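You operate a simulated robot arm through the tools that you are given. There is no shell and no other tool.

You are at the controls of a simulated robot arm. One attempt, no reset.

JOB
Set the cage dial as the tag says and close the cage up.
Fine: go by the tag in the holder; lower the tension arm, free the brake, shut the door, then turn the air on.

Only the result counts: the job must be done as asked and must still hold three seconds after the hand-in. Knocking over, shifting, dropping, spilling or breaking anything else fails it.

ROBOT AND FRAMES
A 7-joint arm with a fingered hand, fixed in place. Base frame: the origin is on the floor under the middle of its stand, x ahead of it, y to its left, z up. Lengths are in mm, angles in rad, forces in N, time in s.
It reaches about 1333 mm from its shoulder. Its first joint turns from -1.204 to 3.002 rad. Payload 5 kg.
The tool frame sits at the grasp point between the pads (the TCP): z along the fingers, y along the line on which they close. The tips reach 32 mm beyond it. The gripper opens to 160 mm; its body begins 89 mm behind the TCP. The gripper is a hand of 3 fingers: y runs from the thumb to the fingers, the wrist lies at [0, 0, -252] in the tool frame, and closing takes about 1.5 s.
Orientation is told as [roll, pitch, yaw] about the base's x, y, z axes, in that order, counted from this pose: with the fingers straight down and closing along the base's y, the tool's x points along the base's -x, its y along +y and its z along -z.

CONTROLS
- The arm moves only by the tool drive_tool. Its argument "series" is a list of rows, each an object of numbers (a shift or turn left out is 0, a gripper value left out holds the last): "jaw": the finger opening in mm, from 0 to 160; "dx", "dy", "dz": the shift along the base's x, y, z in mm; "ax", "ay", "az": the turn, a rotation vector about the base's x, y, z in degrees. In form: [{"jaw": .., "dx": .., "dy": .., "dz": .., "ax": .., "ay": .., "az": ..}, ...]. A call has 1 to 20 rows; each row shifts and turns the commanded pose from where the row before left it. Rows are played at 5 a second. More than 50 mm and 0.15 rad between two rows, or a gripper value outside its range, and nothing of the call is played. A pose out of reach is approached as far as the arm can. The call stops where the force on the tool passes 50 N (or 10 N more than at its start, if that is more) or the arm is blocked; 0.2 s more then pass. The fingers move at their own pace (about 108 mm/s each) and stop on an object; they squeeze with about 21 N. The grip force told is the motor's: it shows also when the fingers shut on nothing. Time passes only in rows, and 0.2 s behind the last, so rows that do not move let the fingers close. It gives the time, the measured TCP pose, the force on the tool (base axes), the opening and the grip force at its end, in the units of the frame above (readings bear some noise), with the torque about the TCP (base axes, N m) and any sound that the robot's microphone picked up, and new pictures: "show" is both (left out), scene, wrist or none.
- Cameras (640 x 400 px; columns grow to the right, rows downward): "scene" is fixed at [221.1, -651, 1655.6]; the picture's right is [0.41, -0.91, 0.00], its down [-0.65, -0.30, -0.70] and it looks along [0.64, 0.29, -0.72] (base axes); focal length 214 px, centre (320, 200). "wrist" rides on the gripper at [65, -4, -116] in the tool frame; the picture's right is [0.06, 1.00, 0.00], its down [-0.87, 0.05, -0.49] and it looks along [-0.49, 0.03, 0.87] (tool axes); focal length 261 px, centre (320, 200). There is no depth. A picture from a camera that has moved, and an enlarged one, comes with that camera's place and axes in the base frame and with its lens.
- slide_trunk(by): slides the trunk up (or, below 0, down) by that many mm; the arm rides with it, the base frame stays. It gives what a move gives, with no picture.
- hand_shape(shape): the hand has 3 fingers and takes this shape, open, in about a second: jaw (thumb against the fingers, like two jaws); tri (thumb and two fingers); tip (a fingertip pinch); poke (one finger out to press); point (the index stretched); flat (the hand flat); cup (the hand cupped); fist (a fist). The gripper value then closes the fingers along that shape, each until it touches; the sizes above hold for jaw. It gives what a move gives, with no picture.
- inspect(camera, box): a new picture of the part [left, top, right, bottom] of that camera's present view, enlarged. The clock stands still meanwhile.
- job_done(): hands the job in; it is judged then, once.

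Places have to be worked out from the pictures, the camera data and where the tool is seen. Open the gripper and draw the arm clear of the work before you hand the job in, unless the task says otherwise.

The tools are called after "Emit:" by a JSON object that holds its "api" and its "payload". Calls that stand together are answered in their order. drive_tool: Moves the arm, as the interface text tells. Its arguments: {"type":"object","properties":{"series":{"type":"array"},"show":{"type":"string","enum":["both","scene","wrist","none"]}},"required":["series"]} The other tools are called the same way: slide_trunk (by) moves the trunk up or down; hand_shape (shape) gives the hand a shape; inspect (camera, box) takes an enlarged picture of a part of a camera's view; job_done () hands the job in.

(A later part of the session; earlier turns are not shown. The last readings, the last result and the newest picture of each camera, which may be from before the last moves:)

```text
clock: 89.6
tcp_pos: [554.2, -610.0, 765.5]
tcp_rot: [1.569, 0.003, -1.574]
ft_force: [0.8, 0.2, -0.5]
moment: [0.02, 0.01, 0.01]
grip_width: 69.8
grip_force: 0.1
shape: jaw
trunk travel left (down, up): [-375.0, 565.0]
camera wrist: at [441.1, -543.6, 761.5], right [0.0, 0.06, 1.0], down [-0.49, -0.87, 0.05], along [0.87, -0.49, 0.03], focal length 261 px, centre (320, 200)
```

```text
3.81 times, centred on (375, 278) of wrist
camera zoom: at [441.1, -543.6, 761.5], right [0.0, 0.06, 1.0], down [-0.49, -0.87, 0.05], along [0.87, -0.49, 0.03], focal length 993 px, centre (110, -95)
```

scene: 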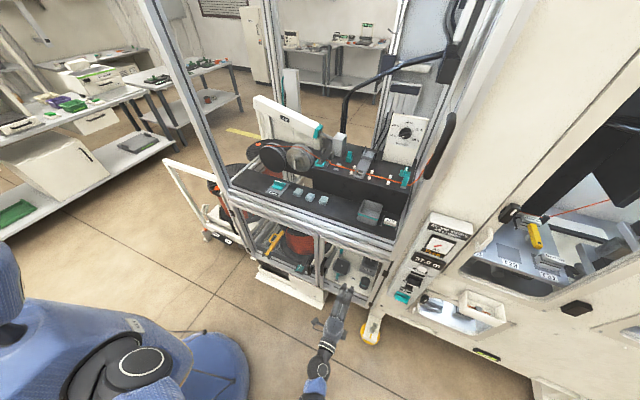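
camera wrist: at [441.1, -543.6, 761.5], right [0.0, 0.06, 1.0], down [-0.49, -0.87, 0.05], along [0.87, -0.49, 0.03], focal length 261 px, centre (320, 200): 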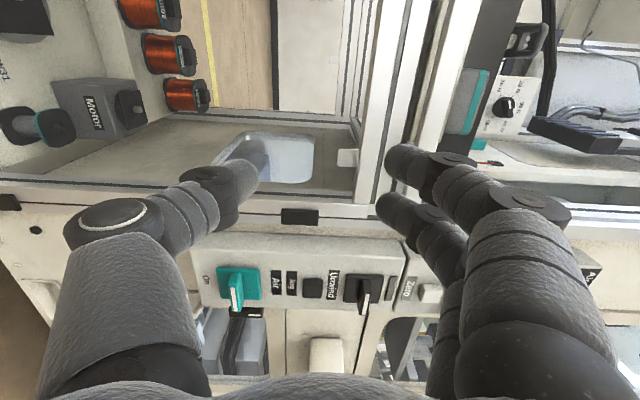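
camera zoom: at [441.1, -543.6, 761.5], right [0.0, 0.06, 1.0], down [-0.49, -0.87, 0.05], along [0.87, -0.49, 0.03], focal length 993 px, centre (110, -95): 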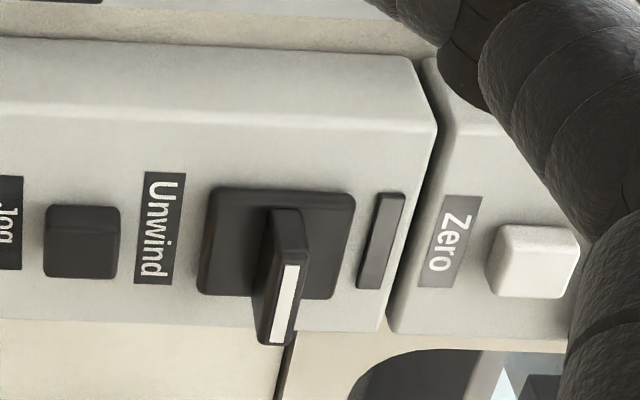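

The labels are clear: "On" sits below the teal Air switch and its ridge is horizontal (off); it should turn until it lines up with "On". The ridge is at about (680, -838, 661). I move in front of it with the fingers opened vertically.

Emit:
{"api": "drive_tool", "payload": {"series": [{"dx": 7, "dy": -38, "dz": -17.4, "jaw": 50}, {"dx": 7, "dy": -38, "dz": -17.4}, {"dx": 7, "dy": -38, "dz": -17.4}, {"dx": 7, "dy": -38, "dz": -17.4}, {"dx": 7, "dy": -38, "dz": -17.4}, {"dx": 7, "dy": -38, "dz": -17.4}, {}]}}

Emit:
{"api": "inspect", "payload": {"camera": "wrist", "box": [200, 40, 440, 240]}}

```text
clock: 91.2
tcp_pos: [596.4, -840.2, 661.5]
tcp_rot: [1.57, 0.0, -1.574]
ft_force: [-0.1, 0.3, -0.7]
moment: [0.03, -0.01, 0.01]
grip_width: 50.2
grip_force: 0.0
shape: jaw
trunk travel left (down, up): [-375.0, 565.0]
camera wrist: at [483.6, -772.8, 657.4], right [0.0, 0.06, 1.0], down [-0.49, -0.87, 0.05], along [0.87, -0.49, 0.03], focal length 261 px, centre (320, 200)
```

scene: 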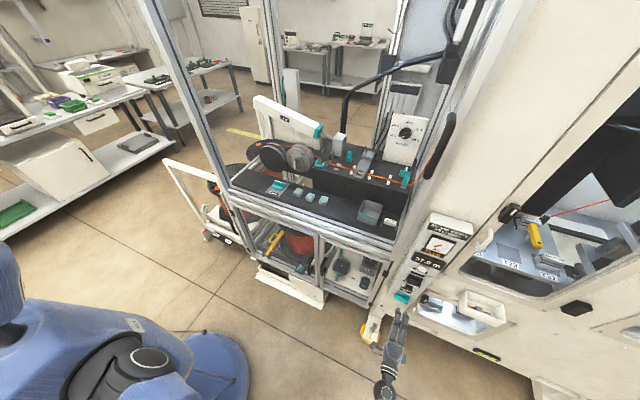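
wrist: 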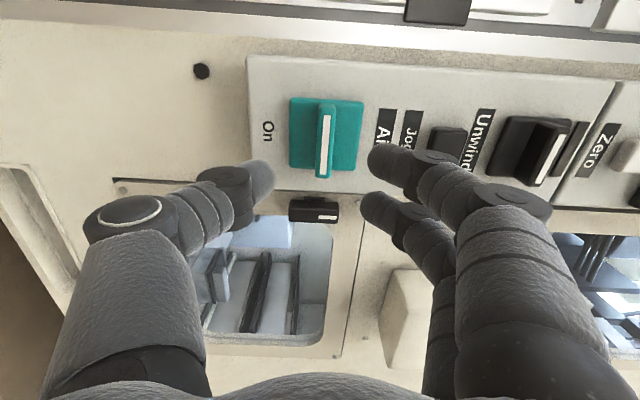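

```text
2.00 times, centred on (320, 140) of wrist
camera zoom: at [483.6, -772.8, 657.4], right [0.0, 0.06, 1.0], down [-0.49, -0.87, 0.05], along [0.87, -0.49, 0.03], focal length 521 px, centre (320, 320)
```

zoom: 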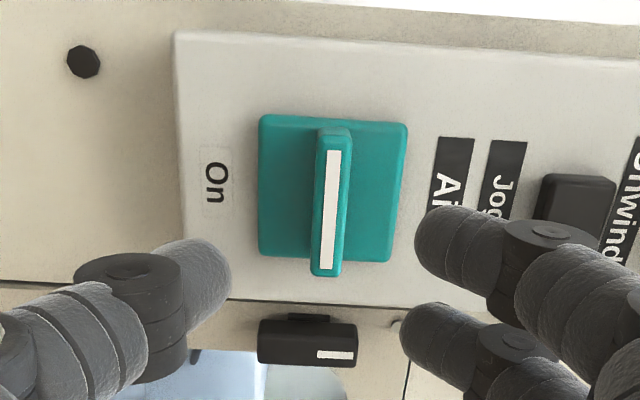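

The ridge top refines to about (677, -835, 664). I advance along +x with small corrections so the fingers straddle it.

Emit:
{"api": "drive_tool", "payload": {"series": [{"dx": 20, "dy": 2, "dz": 1}, {"dx": 20, "dy": 2, "dz": 1}, {"dx": 14, "dy": 0.5, "dz": 0.5}, {}], "show": "wrist"}}

Emit:
{"api": "inspect", "payload": {"camera": "wrist", "box": [200, 60, 440, 260]}}

```text
clock: 92.2
tcp_pos: [650.8, -831.8, 664.0]
tcp_rot: [1.57, 0.001, -1.573]
ft_force: [0.2, 0.4, -0.1]
moment: [0.0, 0.01, 0.01]
grip_width: 50.4
grip_force: 0.1
shape: jaw
trunk travel left (down, up): [-375.0, 565.0]
camera wrist: at [537.2, -766.7, 660.1], right [0.0, 0.06, 1.0], down [-0.49, -0.87, 0.05], along [0.87, -0.49, 0.03], focal length 261 px, centre (320, 200)
```

wrist: 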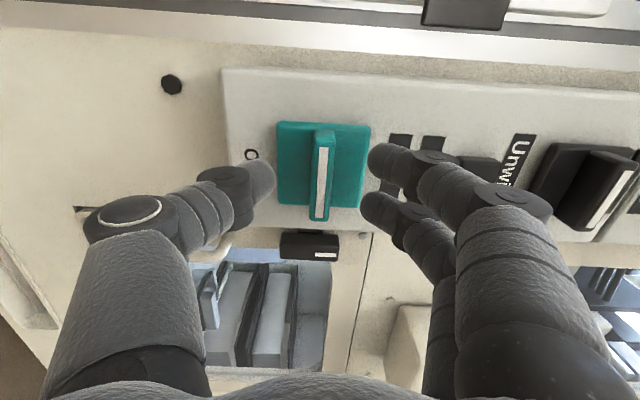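

```text
2.00 times, centred on (320, 160) of wrist
camera zoom: at [537.2, -766.7, 660.1], right [0.0, 0.06, 1.0], down [-0.49, -0.87, 0.05], along [0.87, -0.49, 0.03], focal length 521 px, centre (320, 280)
```

zoom: 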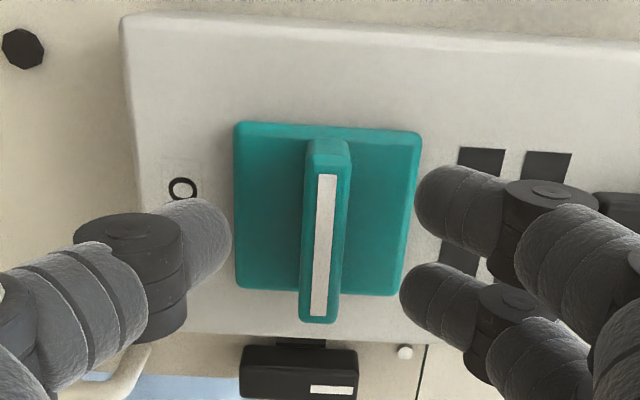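

The fingers straddle the ridge, centred on it. I advance another 8 mm and close fully.

Emit:
{"api": "drive_tool", "payload": {"series": [{"dx": 4}, {"dx": 4}, {"jaw": 30}, {"jaw": 0}, {}, {}, {}, {}], "show": "wrist"}}

Emit:
{"api": "inspect", "payload": {"camera": "wrist", "box": [200, 60, 440, 260]}}

```text
clock: 94.0
tcp_pos: [657.2, -831.7, 664.7]
tcp_rot: [1.57, 0.001, -1.573]
ft_force: [5.5, -1.4, 0.7]
moment: [-0.02, -0.04, -0.02]
grip_width: 8.5
grip_force: 20.8
shape: jaw
trunk travel left (down, up): [-375.0, 565.0]
camera wrist: at [544.8, -766.8, 660.6], right [0.0, 0.06, 1.0], down [-0.49, -0.87, 0.05], along [0.87, -0.49, 0.03], focal length 261 px, centre (320, 200)
```

wrist: 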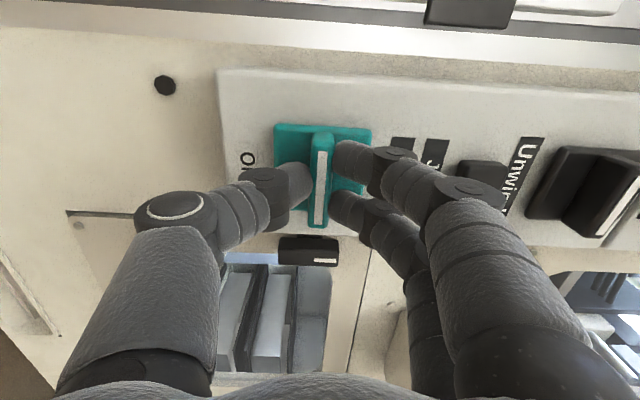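

```text
2.00 times, centred on (320, 160) of wrist
camera zoom: at [544.8, -766.8, 660.6], right [0.0, 0.06, 1.0], down [-0.49, -0.87, 0.05], along [0.87, -0.49, 0.03], focal length 521 px, centre (320, 280)
```

zoom: 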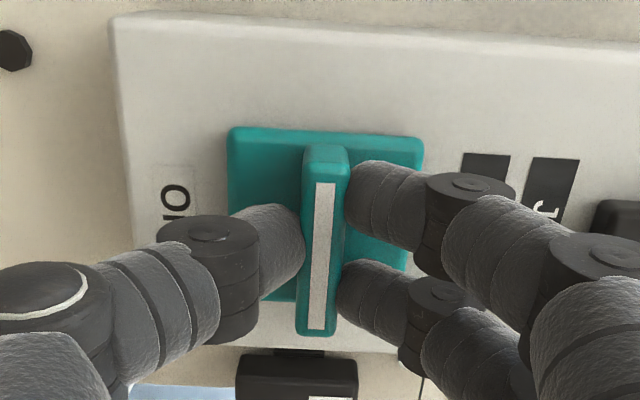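

The ridge is held firmly. I try turning it counter-clockwise as seen from the front (negative about x) by 25° and check.

Emit:
{"api": "drive_tool", "payload": {"series": [{"ax": -5}, {"ax": -5}, {"ax": -5}, {"ax": -5}, {"ax": -5}], "show": "wrist"}}

Emit:
{"api": "inspect", "payload": {"camera": "wrist", "box": [200, 60, 440, 260]}}

```text
clock: 95.2
tcp_pos: [657.3, -832.3, 663.5]
tcp_rot: [1.571, -0.436, -1.574]
ft_force: [-0.1, 0.2, 3.3]
moment: [1.11, -0.18, 0.08]
grip_width: 8.4
grip_force: 21.2
shape: jaw
trunk travel left (down, up): [-375.0, 565.0]
camera wrist: at [544.2, -774.7, 632.7], right [0.0, 0.48, 0.88], down [-0.49, -0.76, 0.42], along [0.87, -0.43, 0.24], focal length 261 px, centre (320, 200)
```

wrist: 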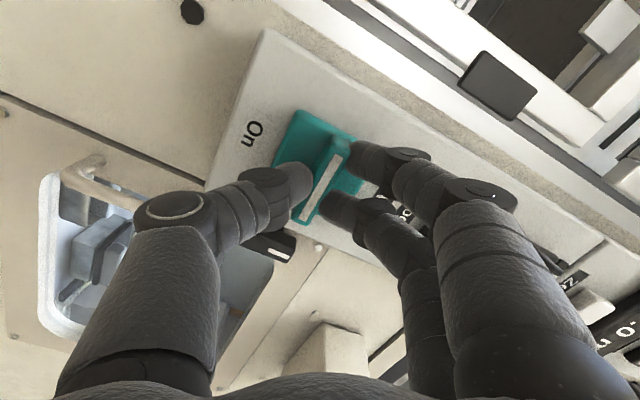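

```text
2.00 times, centred on (320, 160) of wrist
camera zoom: at [544.2, -774.7, 632.7], right [0.0, 0.48, 0.88], down [-0.49, -0.76, 0.42], along [0.87, -0.43, 0.24], focal length 521 px, centre (320, 280)
```

zoom: 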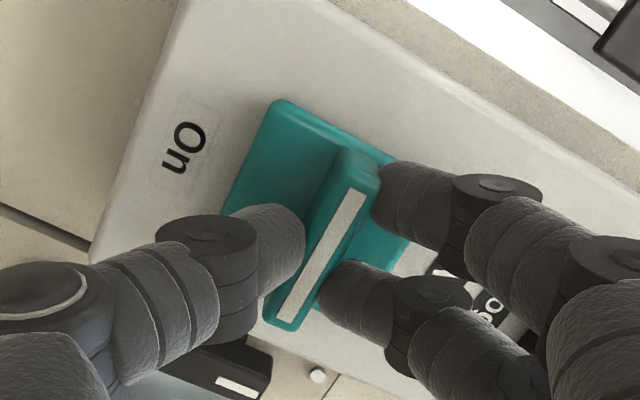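

It resisted (1.1 N·m) and stayed put, so I turn back and try the other direction.

Emit:
{"api": "drive_tool", "payload": {"series": [{"ax": 7}, {"ax": 7}, {"ax": 7}, {"ax": 7}, {"ax": 6}, {"ax": 6}, {"ax": 6}, {"ax": 6}], "show": "wrist"}}

Emit:
{"api": "inspect", "payload": {"camera": "wrist", "box": [200, 60, 440, 260]}}

```text
clock: 97.0
tcp_pos: [659.2, -832.6, 666.3]
tcp_rot: [1.57, 0.474, -1.573]
ft_force: [-0.6, 3.1, 4.0]
moment: [-0.03, -0.16, 0.06]
grip_width: 7.7
grip_force: 21.3
shape: jaw
trunk travel left (down, up): [-375.0, 565.0]
camera wrist: at [544.5, -772.2, 692.0], right [0.0, -0.4, 0.92], down [-0.49, -0.8, -0.35], along [0.87, -0.45, -0.2], focal length 261 px, centre (320, 200)
```

wrist: 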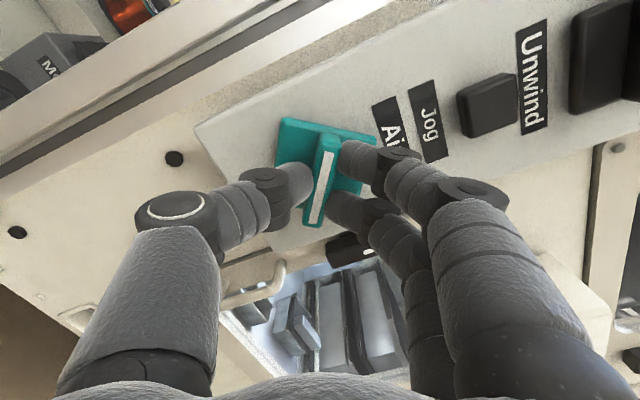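

```text
2.00 times, centred on (320, 160) of wrist
camera zoom: at [544.5, -772.2, 692.0], right [0.0, -0.4, 0.92], down [-0.49, -0.8, -0.35], along [0.87, -0.45, -0.2], focal length 521 px, centre (320, 280)
```

zoom: 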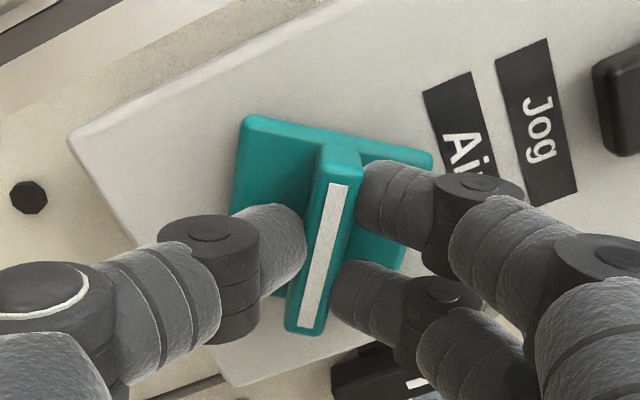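

It turns clockwise as seen from the front: the teal base has rotated about 35–40° relative to the panel. I continue in that direction.

Emit:
{"api": "drive_tool", "payload": {"series": [{"ax": 7}, {"ax": 7}, {"ax": 7}, {"ax": 7}]}}

Emit:
{"api": "inspect", "payload": {"camera": "wrist", "box": [200, 60, 440, 260]}}

```text
clock: 98.0
tcp_pos: [657.7, -832.7, 666.0]
tcp_rot: [1.57, 0.962, -1.573]
ft_force: [2.0, -5.8, 10.9]
moment: [-0.03, -0.28, -0.19]
grip_width: 7.6
grip_force: 20.5
shape: jaw
trunk travel left (down, up): [-375.0, 565.0]
camera wrist: at [544.3, -791.3, 717.3], right [0.0, -0.78, 0.62], down [-0.49, -0.54, -0.68], along [0.87, -0.31, -0.39], focal length 261 px, centre (320, 200)
```

scene: 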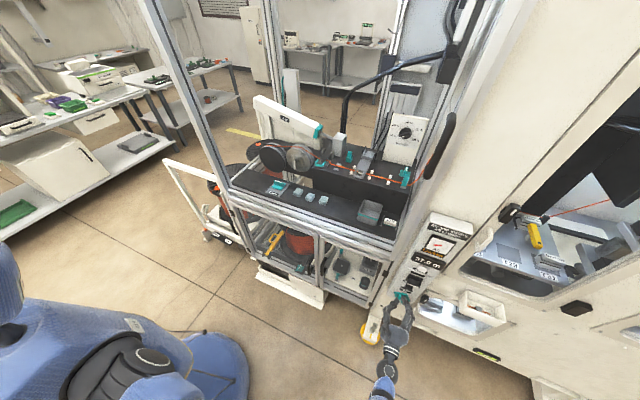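
wrist: 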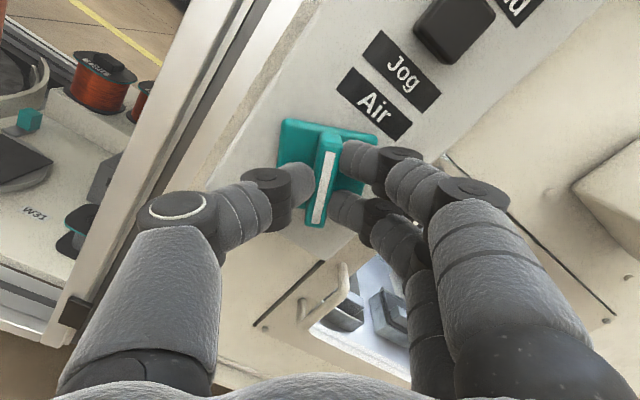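

```text
2.00 times, centred on (320, 160) of wrist
camera zoom: at [544.3, -791.3, 717.3], right [0.0, -0.78, 0.62], down [-0.49, -0.54, -0.68], along [0.87, -0.31, -0.39], focal length 521 px, centre (320, 280)
```

zoom: 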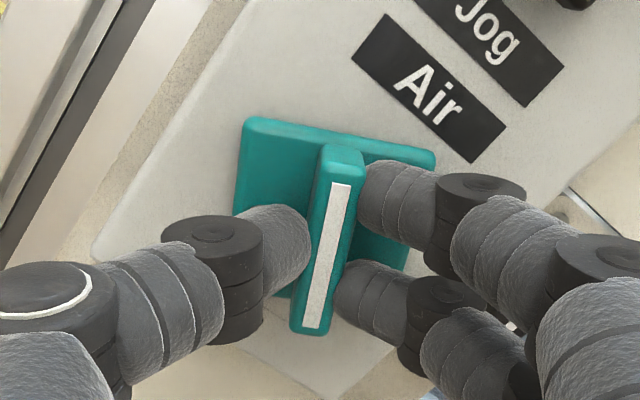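

The switch keeps following (hand at φ≈145°). I continue toward the full quarter turn with a small +z trim.

Emit:
{"api": "drive_tool", "payload": {"series": [{"ax": 7, "dz": 1}, {"ax": 7, "dz": 0.5}, {"ax": 6}, {"ax": 5}]}}

Emit:
{"api": "inspect", "payload": {"camera": "wrist", "box": [200, 60, 440, 260]}}

```text
clock: 99.0
tcp_pos: [657.3, -833.9, 666.9]
tcp_rot: [1.554, 1.397, -1.586]
ft_force: [4.0, -9.6, 9.4]
moment: [-0.02, -0.19, -0.24]
grip_width: 7.9
grip_force: 21.7
shape: jaw
trunk travel left (down, up): [-375.0, 565.0]
camera wrist: at [544.2, -817.5, 730.7], right [0.0, -0.97, 0.23], down [-0.49, -0.2, -0.85], along [0.87, -0.11, -0.48], focal length 261 px, centre (320, 200)
```

scene: 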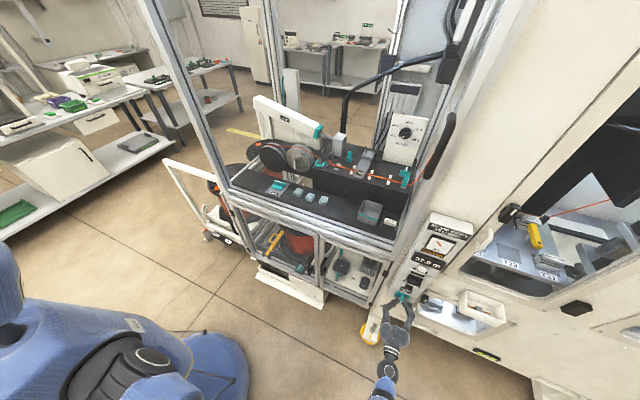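
wrist: 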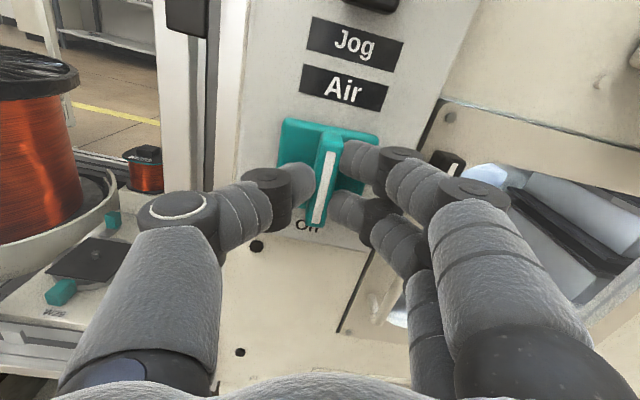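

```text
2.00 times, centred on (320, 160) of wrist
camera zoom: at [544.2, -817.5, 730.7], right [0.0, -0.97, 0.23], down [-0.49, -0.2, -0.85], along [0.87, -0.11, -0.48], focal length 521 px, centre (320, 280)
```

zoom: 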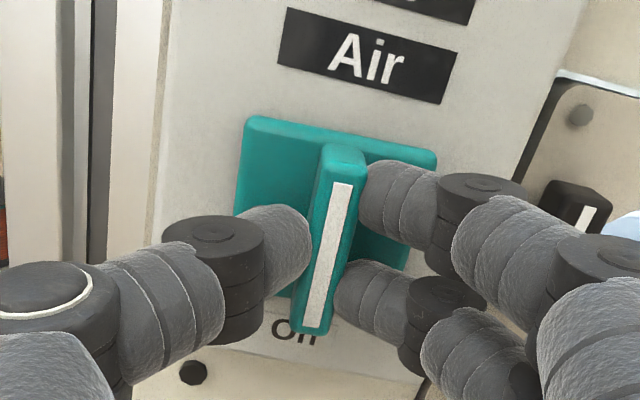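

The ridge is nearly vertical, pointing at "On". I turn the last few degrees to reach the stop.

Emit:
{"api": "drive_tool", "payload": {"series": [{"ax": 4}, {"ax": 4}, {"ax": 3}, {}], "show": "wrist"}}

Emit:
{"api": "inspect", "payload": {"camera": "wrist", "box": [200, 60, 440, 260]}}

Emit:
{"api": "inspect", "payload": {"camera": "scene", "box": [385, 205, 485, 310]}}

```text
clock: 100.0
tcp_pos: [649.2, -846.5, 673.7]
tcp_rot: [1.502, 1.45, -1.652]
ft_force: [-6.1, -2.9, 1.5]
moment: [0.0, 0.43, 0.07]
grip_width: 4.5
grip_force: 21.3
shape: jaw
out of reach, approached as far as the arm can: row 1, 2, 3
trunk travel left (down, up): [-375.0, 565.0]
camera wrist: at [537.0, -831.2, 739.4], right [-0.01, -0.98, 0.18], down [-0.5, -0.15, -0.85], along [0.87, -0.1, -0.49], focal length 261 px, centre (320, 200)
```

wrist: 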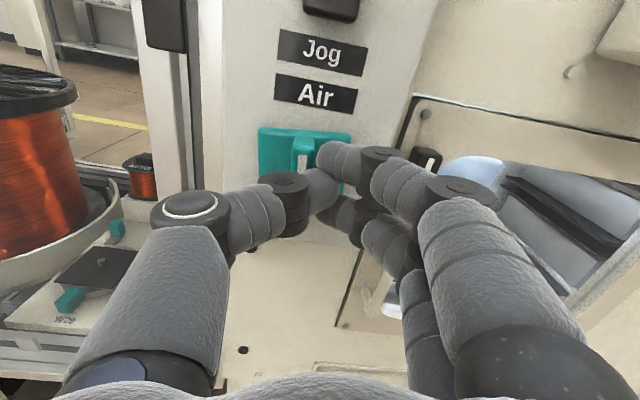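

```text
2.00 times, centred on (320, 160) of wrist
camera zoom: at [537.0, -831.2, 739.4], right [-0.01, -0.98, 0.18], down [-0.5, -0.15, -0.85], along [0.87, -0.1, -0.49], focal length 521 px, centre (320, 280)
```

zoom: 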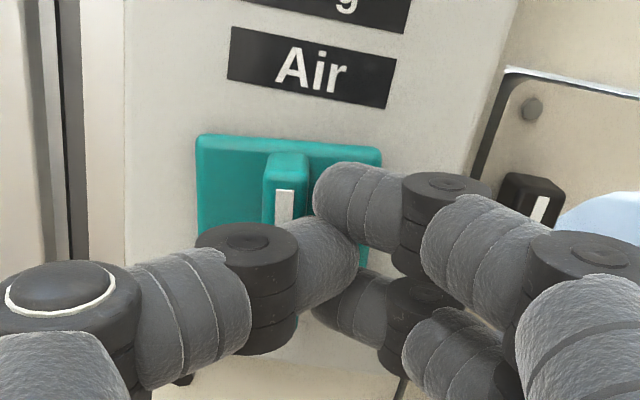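

```text
3.81 times, centred on (435, 258) of scene
camera zoom: at [221.1, -651.0, 1655.6], right [0.41, -0.91, 0.0], down [-0.65, -0.3, -0.7], along [0.64, 0.29, -0.72], focal length 817 px, centre (-118, -19)
```

zoom: 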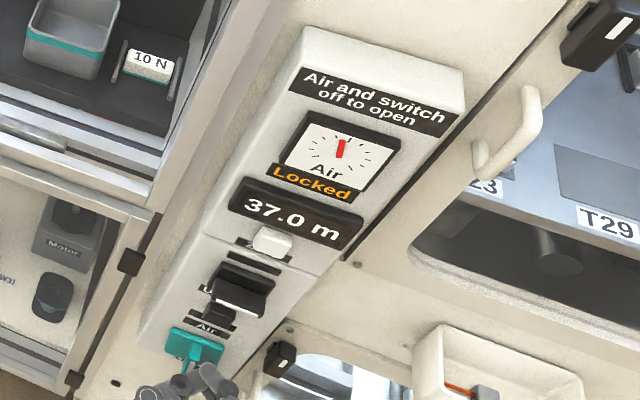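

The display now reads "Locked" and the air gauge has risen: the Air is on. The fingers slipped a bit at the end because of the arm's limit, so I open, back off, and check the switch position.

Emit:
{"api": "drive_tool", "payload": {"series": [{"jaw": 60}, {}, {}, {"dx": -20}, {"dx": -30}, {"dx": -40}]}}

Emit:
{"api": "inspect", "payload": {"camera": "wrist", "box": [200, 40, 440, 240]}}

Emit:
{"api": "inspect", "payload": {"camera": "scene", "box": [385, 255, 465, 310]}}

```text
clock: 101.4
tcp_pos: [564.5, -843.9, 679.1]
tcp_rot: [1.531, 1.481, -1.614]
ft_force: [0.4, -0.3, 0.0]
moment: [0.02, 0.02, 0.02]
grip_width: 60.0
grip_force: 0.1
shape: jaw
trunk travel left (down, up): [-375.0, 565.0]
camera wrist: at [450.1, -832.0, 743.9], right [-0.01, -0.99, 0.15], down [-0.5, -0.13, -0.86], along [0.87, -0.08, -0.49], focal length 261 px, centre (320, 200)
```

scene: 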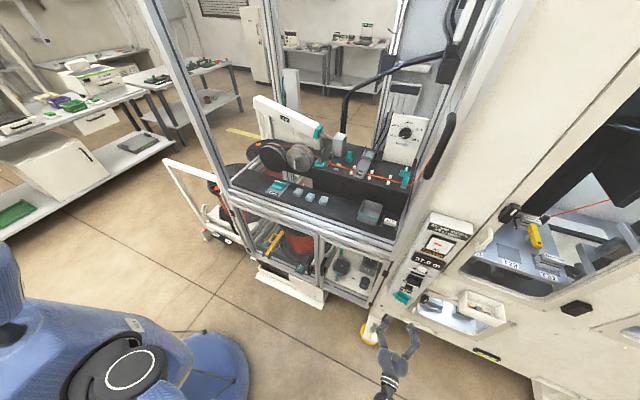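
wrist: 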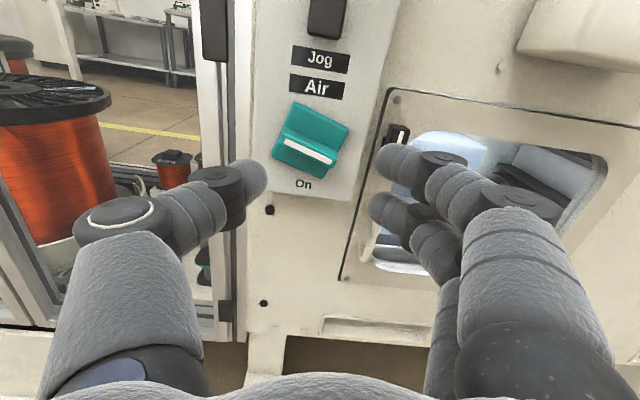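

```text
2.00 times, centred on (320, 140) of wrist
camera zoom: at [450.1, -832.0, 743.9], right [-0.01, -0.99, 0.15], down [-0.5, -0.13, -0.86], along [0.87, -0.08, -0.49], focal length 521 px, centre (320, 320)
```

zoom: 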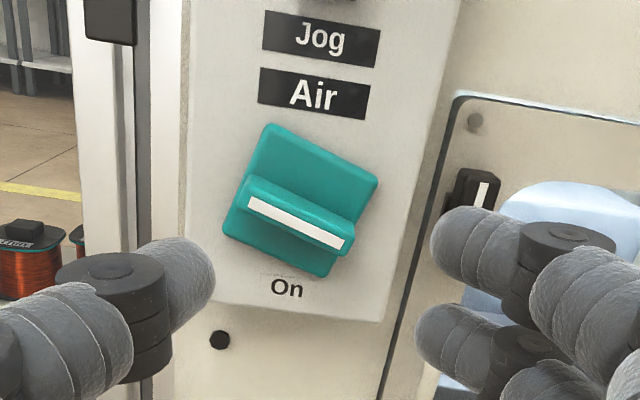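

```text
7.27 times, centred on (425, 282) of scene
camera zoom: at [221.1, -651.0, 1655.6], right [0.41, -0.91, 0.0], down [-0.65, -0.3, -0.7], along [0.64, 0.29, -0.72], focal length 1560 px, centre (-444, -400)
```

zoom: 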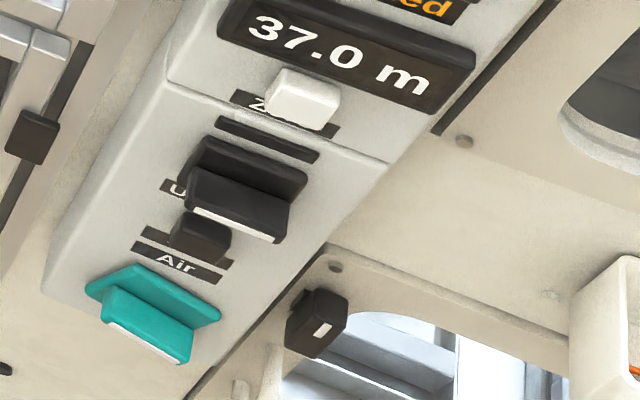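

The switch got dragged back as the fingers opened: its ridge is now only about 14° from horizontal. I check the display.

Emit:
{"api": "inspect", "payload": {"camera": "scene", "box": [395, 205, 485, 280]}}

```text
5.33 times, centred on (440, 242) of scene
camera zoom: at [221.1, -651.0, 1655.6], right [0.41, -0.91, 0.0], down [-0.65, -0.3, -0.7], along [0.64, 0.29, -0.72], focal length 1144 px, centre (-320, -27)
```

zoom: 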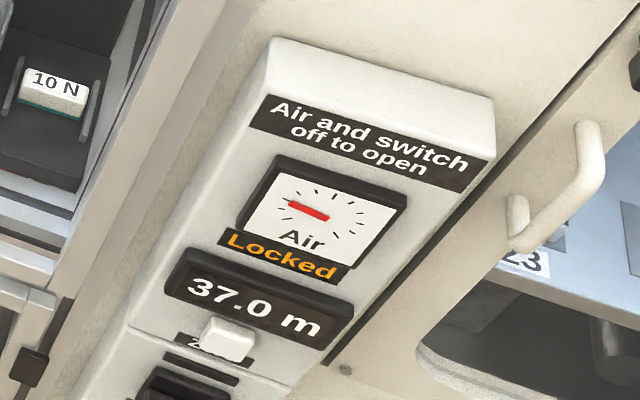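

The gauge has dropped, so the switch must be turned fully on. I'll regrip it with the hand flipped by 180°, so the whole turn stays within the wrist's range; first I unroll in free space.

Emit:
{"api": "drive_tool", "payload": {"series": [{"ax": -8}, {"ax": -8}, {"ax": -8}, {"ax": -8}, {"ax": -8}, {"ax": -8}, {"ax": -8}, {"ax": -8}, {"ax": -8}, {"ax": -8}, {"ax": -8}, {"ax": -8}, {"ax": -8}, {"ax": -8}, {"ax": -8}, {"ax": -8}], "show": "none"}}

Emit:
{"api": "drive_tool", "payload": {"series": [{"ax": -8}, {"ax": -8}, {"ax": -8}, {"ax": -8}, {"ax": -8}, {"ax": -8}, {"ax": -8}, {"ax": -8}, {"ax": -8}, {"ax": -8}, {"ax": -8}, {"ax": -8}]}}

```text
clock: 104.8
tcp_pos: [561.5, -843.9, 677.4]
tcp_rot: [1.582, -0.756, -1.578]
ft_force: [-0.3, 0.1, 0.3]
moment: [0.0, 0.02, 0.01]
grip_width: 60.2
grip_force: 0.1
shape: jaw
trunk travel left (down, up): [-375.0, 565.0]
```

```text
clock: 107.4
tcp_pos: [562.3, -844.0, 676.2]
tcp_rot: [-1.568, -0.712, 1.578]
ft_force: [-0.1, -0.3, 0.1]
moment: [0.0, 0.0, 0.01]
grip_width: 60.0
grip_force: 0.1
shape: jaw
trunk travel left (down, up): [-375.0, 565.0]
camera wrist: at [449.3, -896.2, 636.8], right [-0.01, 0.6, -0.8], down [-0.5, 0.69, 0.53], along [0.87, 0.4, 0.3], focal length 261 px, centre (320, 200)
```

scene: 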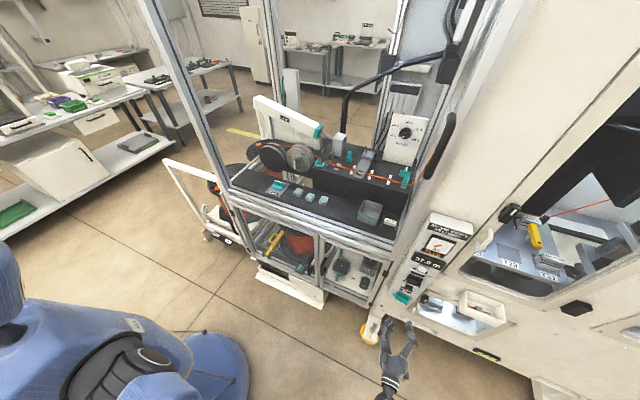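
wrist: 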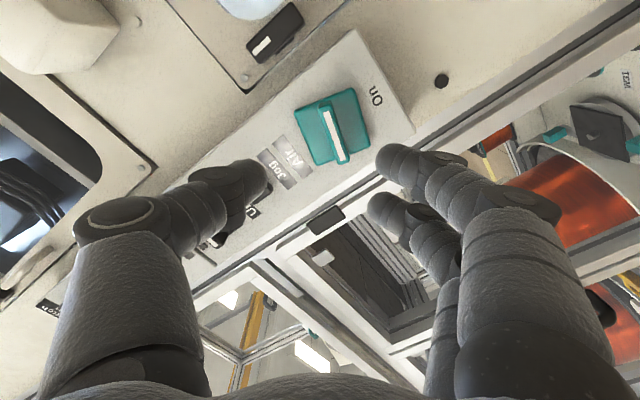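

The hand is now at φ≈-50° and sees the ridge at (677, -836, 665). I roll another 22° to line up with it and centre on its axis.

Emit:
{"api": "drive_tool", "payload": {"series": [{"ax": -7.5, "dy": 3, "dz": -4}, {"ax": -7.5, "dy": 3, "dz": -4}, {"ax": -7.5, "dy": 2.5, "dz": -4, "dx": 20}, {"dx": 15}, {}], "show": "wrist"}}

Emit:
{"api": "inspect", "payload": {"camera": "wrist", "box": [200, 40, 440, 240]}}

```text
clock: 108.6
tcp_pos: [596.7, -833.5, 664.2]
tcp_rot: [-1.563, -0.321, 1.576]
ft_force: [-0.5, -0.7, -0.2]
moment: [0.02, -0.01, -0.01]
grip_width: 60.1
grip_force: 0.1
shape: jaw
trunk travel left (down, up): [-375.0, 565.0]
camera wrist: at [484.1, -897.6, 647.4], right [-0.01, 0.26, -0.97], down [-0.5, 0.84, 0.23], along [0.87, 0.48, 0.12], focal length 261 px, centre (320, 200)
```

wrist: 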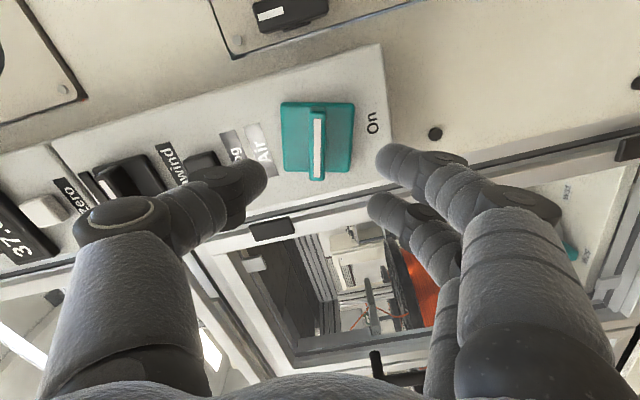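

```text
2.00 times, centred on (320, 140) of wrist
camera zoom: at [484.1, -897.6, 647.4], right [-0.01, 0.26, -0.97], down [-0.5, 0.84, 0.23], along [0.87, 0.48, 0.12], focal length 521 px, centre (320, 320)
```

zoom: 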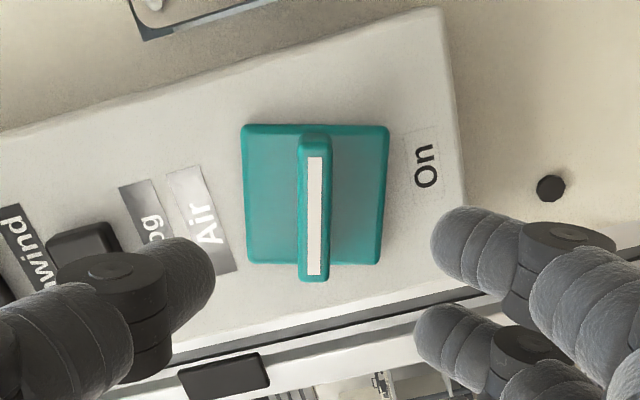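

The ridge is now aligned with the gripper (φ≈-72°) and nearly centred. I trim 3 mm, advance along +x and close on it.

Emit:
{"api": "drive_tool", "payload": {"series": [{"dx": 20, "dy": -2, "dz": 1.5, "jaw": 50}, {"dx": 20, "dy": -0.7, "dz": 0.4}, {"dx": 14}, {"dx": 8}, {"jaw": 30}, {"jaw": 0}, {}, {}, {}, {}], "show": "wrist"}}

Emit:
{"api": "inspect", "payload": {"camera": "wrist", "box": [200, 60, 440, 260]}}

```text
clock: 110.8
tcp_pos: [659.9, -837.4, 663.8]
tcp_rot: [-1.568, -0.322, 1.576]
ft_force: [3.1, -0.6, -2.2]
moment: [-0.01, 0.06, 0.03]
grip_width: 8.1
grip_force: 20.9
shape: jaw
trunk travel left (down, up): [-375.0, 565.0]
camera wrist: at [547.4, -900.8, 648.5], right [-0.01, 0.26, -0.97], down [-0.5, 0.84, 0.23], along [0.87, 0.48, 0.12], focal length 261 px, centre (320, 200)
```

wrist: 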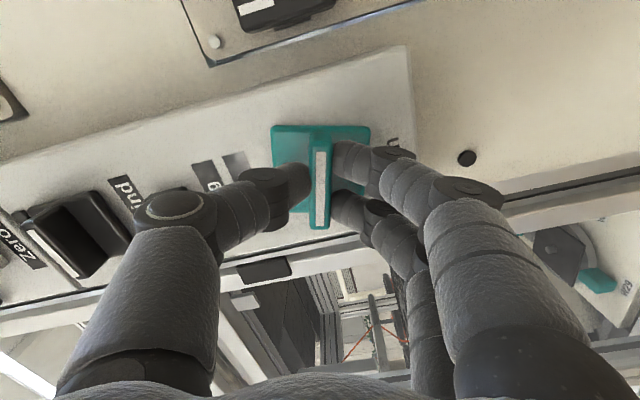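

```text
2.00 times, centred on (320, 160) of wrist
camera zoom: at [547.4, -900.8, 648.5], right [-0.01, 0.26, -0.97], down [-0.5, 0.84, 0.23], along [0.87, 0.48, 0.12], focal length 521 px, centre (320, 280)
```

zoom: 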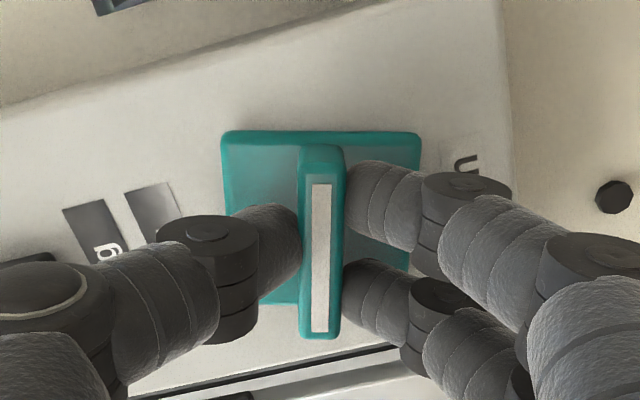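

The ridge is firmly held and aligned. I turn it clockwise (positive about x) in steps.

Emit:
{"api": "drive_tool", "payload": {"series": [{"ax": 7}, {"ax": 7}, {"ax": 7}, {"ax": 7}, {"ax": 7}, {"ax": 7}], "show": "wrist"}}

Emit:
{"api": "inspect", "payload": {"camera": "wrist", "box": [200, 60, 440, 260]}}

```text
clock: 112.2
tcp_pos: [660.5, -837.3, 664.9]
tcp_rot: [-1.571, -1.058, 1.579]
ft_force: [9.8, 6.4, -6.5]
moment: [-0.07, 0.15, 0.16]
grip_width: 7.4
grip_force: 21.0
shape: jaw
trunk travel left (down, up): [-375.0, 565.0]
camera wrist: at [546.8, -873.7, 609.2], right [-0.01, 0.84, -0.54], down [-0.5, 0.47, 0.73], along [0.87, 0.28, 0.41], focal length 261 px, centre (320, 200)
```

wrist: 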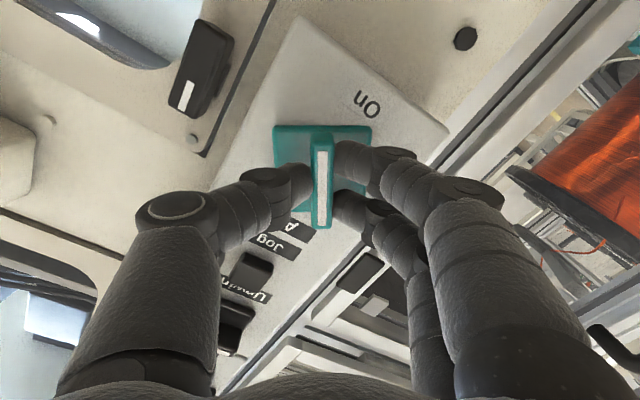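

```text
2.00 times, centred on (320, 160) of wrist
camera zoom: at [546.8, -873.7, 609.2], right [-0.01, 0.84, -0.54], down [-0.5, 0.47, 0.73], along [0.87, 0.28, 0.41], focal length 521 px, centre (320, 280)
```

zoom: 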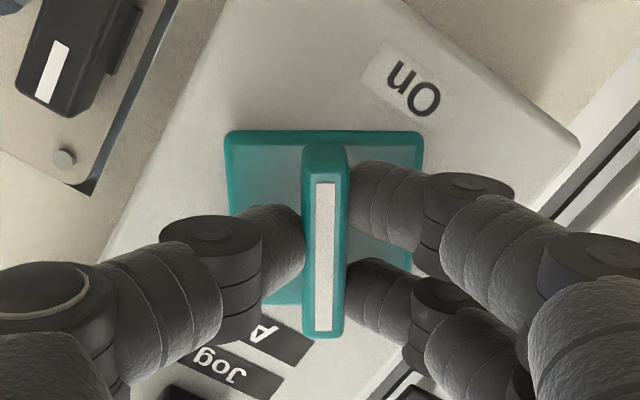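

It follows without lag (hand at φ≈-30°). I continue 30° to the vertical.

Emit:
{"api": "drive_tool", "payload": {"series": [{"ax": 7}, {"ax": 7}, {"ax": 7}, {"ax": 7}, {"ax": 4}, {}]}}

Emit:
{"api": "inspect", "payload": {"camera": "wrist", "box": [200, 60, 440, 260]}}

Emit:
{"api": "inspect", "payload": {"camera": "scene", "box": [395, 205, 485, 310]}}

```text
clock: 113.6
tcp_pos: [661.1, -838.0, 663.8]
tcp_rot: [1.615, -1.526, -1.607]
ft_force: [4.1, 14.2, -21.4]
moment: [-0.16, 0.43, 0.38]
grip_width: 7.2
grip_force: 20.6
shape: jaw
trunk travel left (down, up): [-375.0, 565.0]
camera wrist: at [546.4, -840.0, 598.4], right [-0.01, 1.0, -0.02], down [-0.49, 0.01, 0.87], along [0.87, 0.02, 0.49], focal length 261 px, centre (320, 200)
```

scene: 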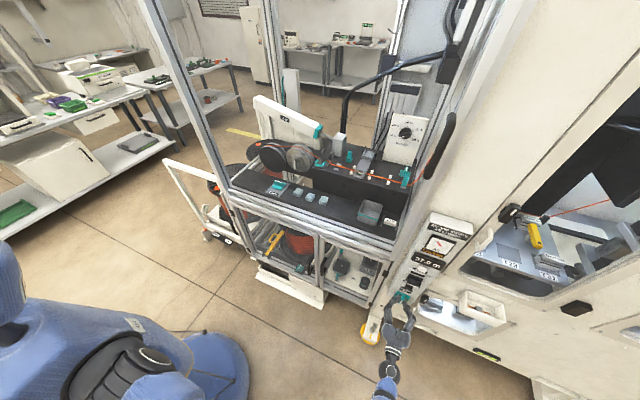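
wrist: 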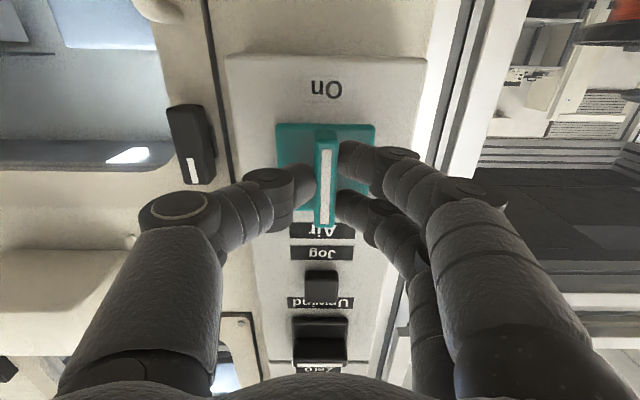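

```text
2.00 times, centred on (320, 160) of wrist
camera zoom: at [546.4, -840.0, 598.4], right [-0.01, 1.0, -0.02], down [-0.49, 0.01, 0.87], along [0.87, 0.02, 0.49], focal length 521 px, centre (320, 280)
```

zoom: 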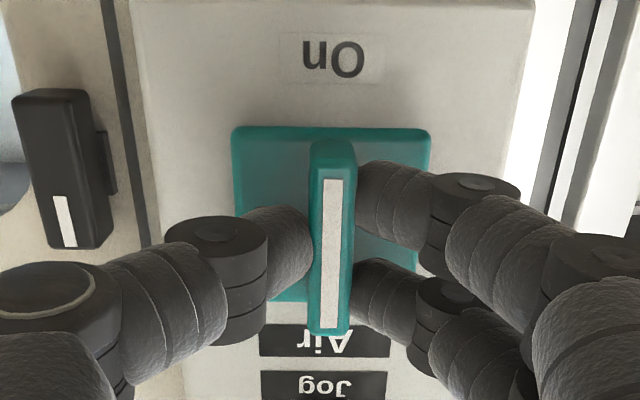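

```text
3.81 times, centred on (440, 258) of scene
camera zoom: at [221.1, -651.0, 1655.6], right [0.41, -0.91, 0.0], down [-0.65, -0.3, -0.7], along [0.64, 0.29, -0.72], focal length 817 px, centre (-137, -19)
```

zoom: 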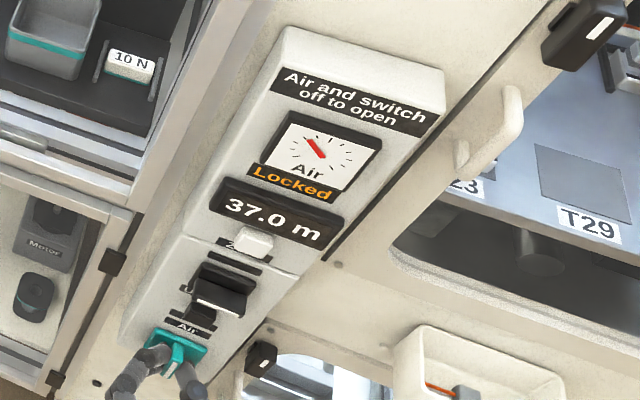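

The ridge is vertical at "On" and the gauge is rising. There's a sideways load of ~25 N, so I ease the position and turn a few more degrees to make sure it is at its stop.

Emit:
{"api": "drive_tool", "payload": {"series": [{"dy": 1.5, "dz": -2.5}, {"ax": 3}, {"ax": 3}, {}], "show": "wrist"}}

Emit:
{"api": "inspect", "payload": {"camera": "wrist", "box": [200, 60, 440, 260]}}

```text
clock: 114.6
tcp_pos: [659.7, -838.3, 663.8]
tcp_rot: [1.611, -1.422, -1.604]
ft_force: [-1.3, 8.6, -11.5]
moment: [-0.34, 0.19, 0.29]
grip_width: 7.6
grip_force: 21.0
shape: jaw
trunk travel left (down, up): [-375.0, 565.0]
camera wrist: at [546.9, -832.7, 597.4], right [-0.01, 1.0, 0.09], down [-0.5, -0.08, 0.86], along [0.87, -0.04, 0.49], focal length 261 px, centre (320, 200)
```

wrist: 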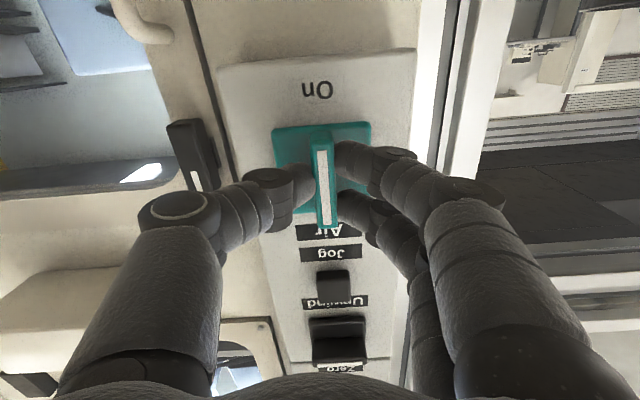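

```text
2.00 times, centred on (320, 160) of wrist
camera zoom: at [546.9, -832.7, 597.4], right [-0.01, 1.0, 0.09], down [-0.5, -0.08, 0.86], along [0.87, -0.04, 0.49], focal length 521 px, centre (320, 280)
```

zoom: 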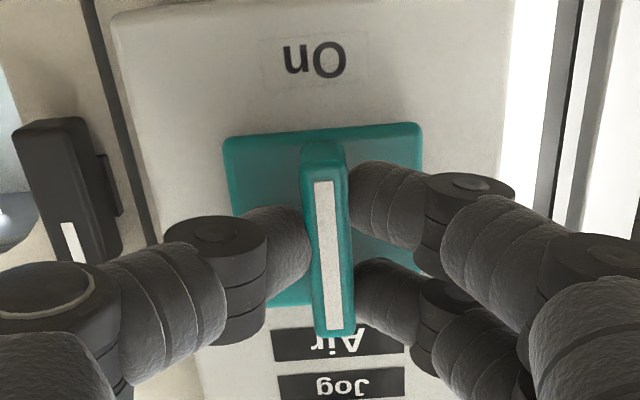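

The base stays aligned with the panel while torque rises: it is at its stop. I relax the load, then open the fingers symmetrically and back straight out.

Emit:
{"api": "drive_tool", "payload": {"series": [{"ax": -2, "dy": 0.8, "dz": -1.5}, {"ax": -2}, {"jaw": 20}, {"jaw": 40}, {"jaw": 55}, {}], "show": "wrist"}}

Emit:
{"api": "inspect", "payload": {"camera": "wrist", "box": [200, 60, 440, 260]}}

```text
clock: 116.0
tcp_pos: [660.7, -836.6, 663.3]
tcp_rot: [1.645, -1.493, -1.638]
ft_force: [0.5, -0.5, 0.0]
moment: [0.0, -0.04, 0.01]
grip_width: 54.9
grip_force: 0.1
shape: jaw
trunk travel left (down, up): [-375.0, 565.0]
camera wrist: at [546.8, -835.7, 596.2], right [-0.01, 1.0, 0.01], down [-0.5, -0.02, 0.87], along [0.87, 0.0, 0.5], focal length 261 px, centre (320, 200)
```

wrist: 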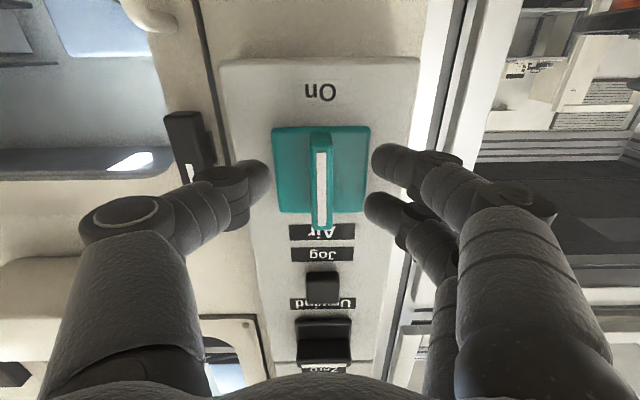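

```text
2.00 times, centred on (320, 160) of wrist
camera zoom: at [546.8, -835.7, 596.2], right [-0.01, 1.0, 0.01], down [-0.5, -0.02, 0.87], along [0.87, 0.0, 0.5], focal length 521 px, centre (320, 280)
```

zoom: 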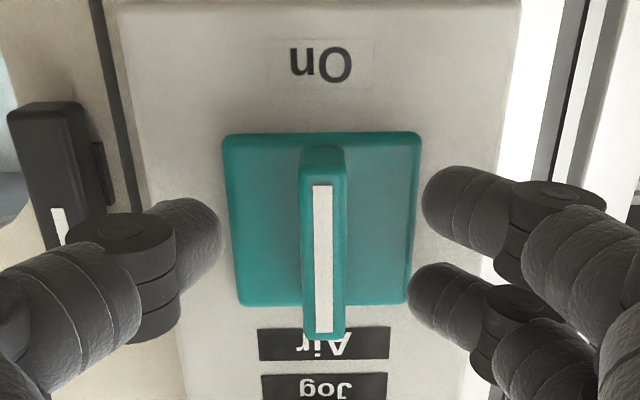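

The fingers are open and clear, and the switch stays vertical at "On". I back straight out along -x and check everything.

Emit:
{"api": "drive_tool", "payload": {"series": [{"dx": -15}, {"dx": -30}, {"dx": -40}, {"dx": -40}, {"dx": -40, "dy": 20}, {"dx": -20, "dy": 40}]}}

Emit:
{"api": "inspect", "payload": {"camera": "scene", "box": [385, 205, 485, 310]}}

Emit:
{"api": "inspect", "payload": {"camera": "scene", "box": [240, 90, 440, 240]}}

Emit:
{"api": "inspect", "payload": {"camera": "scene", "box": [100, 0, 300, 260]}}

```text
clock: 117.4
tcp_pos: [474.0, -775.5, 661.5]
tcp_rot: [1.647, -1.493, -1.641]
ft_force: [0.2, 0.1, 0.3]
moment: [0.0, 0.02, -0.01]
grip_width: 54.8
grip_force: 0.0
shape: jaw
trunk travel left (down, up): [-375.0, 565.0]
camera wrist: at [361.0, -775.2, 596.1], right [-0.01, 1.0, 0.01], down [-0.5, -0.02, 0.87], along [0.87, 0.0, 0.5], focal length 261 px, centre (320, 200)
```

scene: 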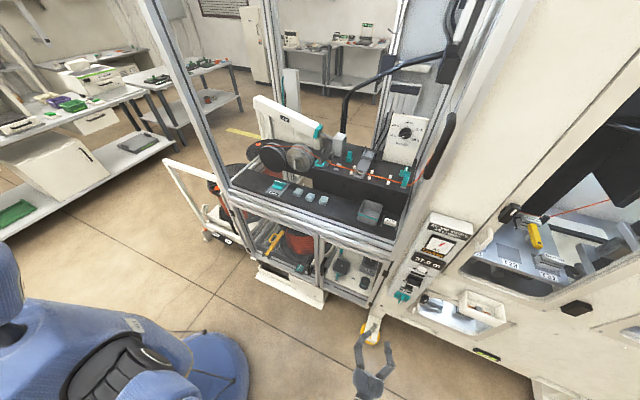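
wrist: 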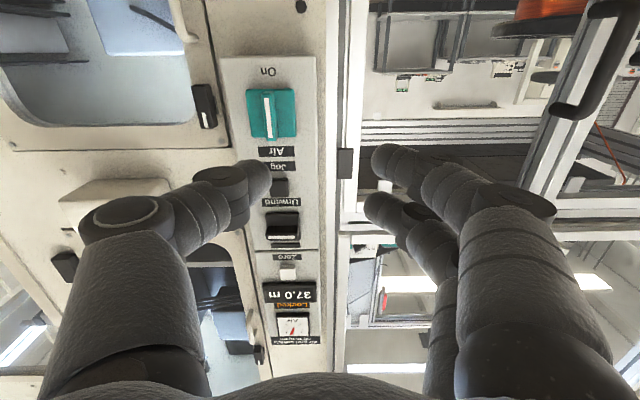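

```text
3.81 times, centred on (435, 258) of scene
camera zoom: at [221.1, -651.0, 1655.6], right [0.41, -0.91, 0.0], down [-0.65, -0.3, -0.7], along [0.64, 0.29, -0.72], focal length 817 px, centre (-118, -19)
```

zoom: 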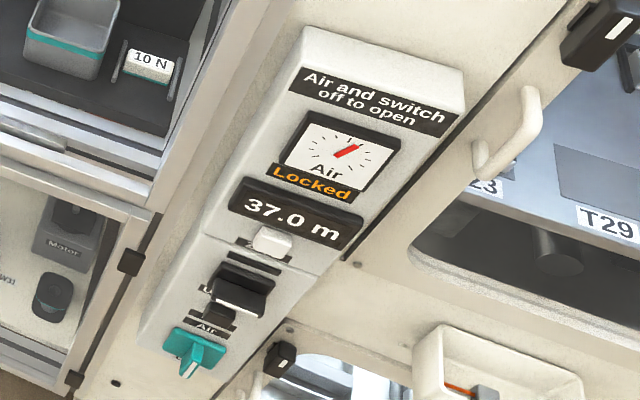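

```text
2.67 times, centred on (340, 165) of scene
camera zoom: at [221.1, -651.0, 1655.6], right [0.41, -0.91, 0.0], down [-0.65, -0.3, -0.7], along [0.64, 0.29, -0.72], focal length 572 px, centre (267, 293)
```

zoom: 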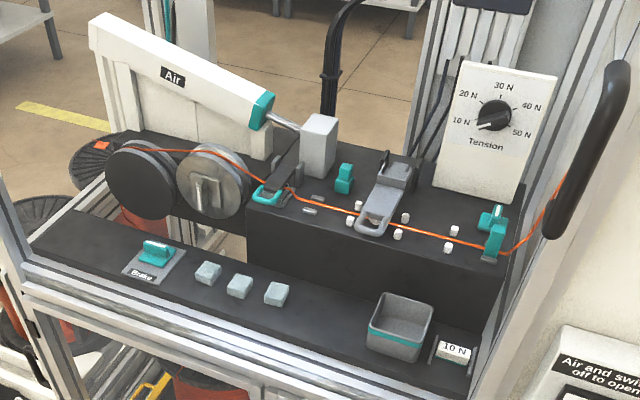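

```text
1.54 times, centred on (200, 130) of scene
camera zoom: at [221.1, -651.0, 1655.6], right [0.41, -0.91, 0.0], down [-0.65, -0.3, -0.7], along [0.64, 0.29, -0.72], focal length 330 px, centre (505, 308)
```

zoom: 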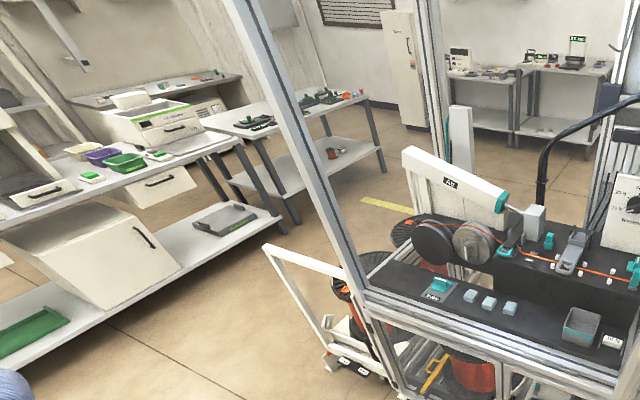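

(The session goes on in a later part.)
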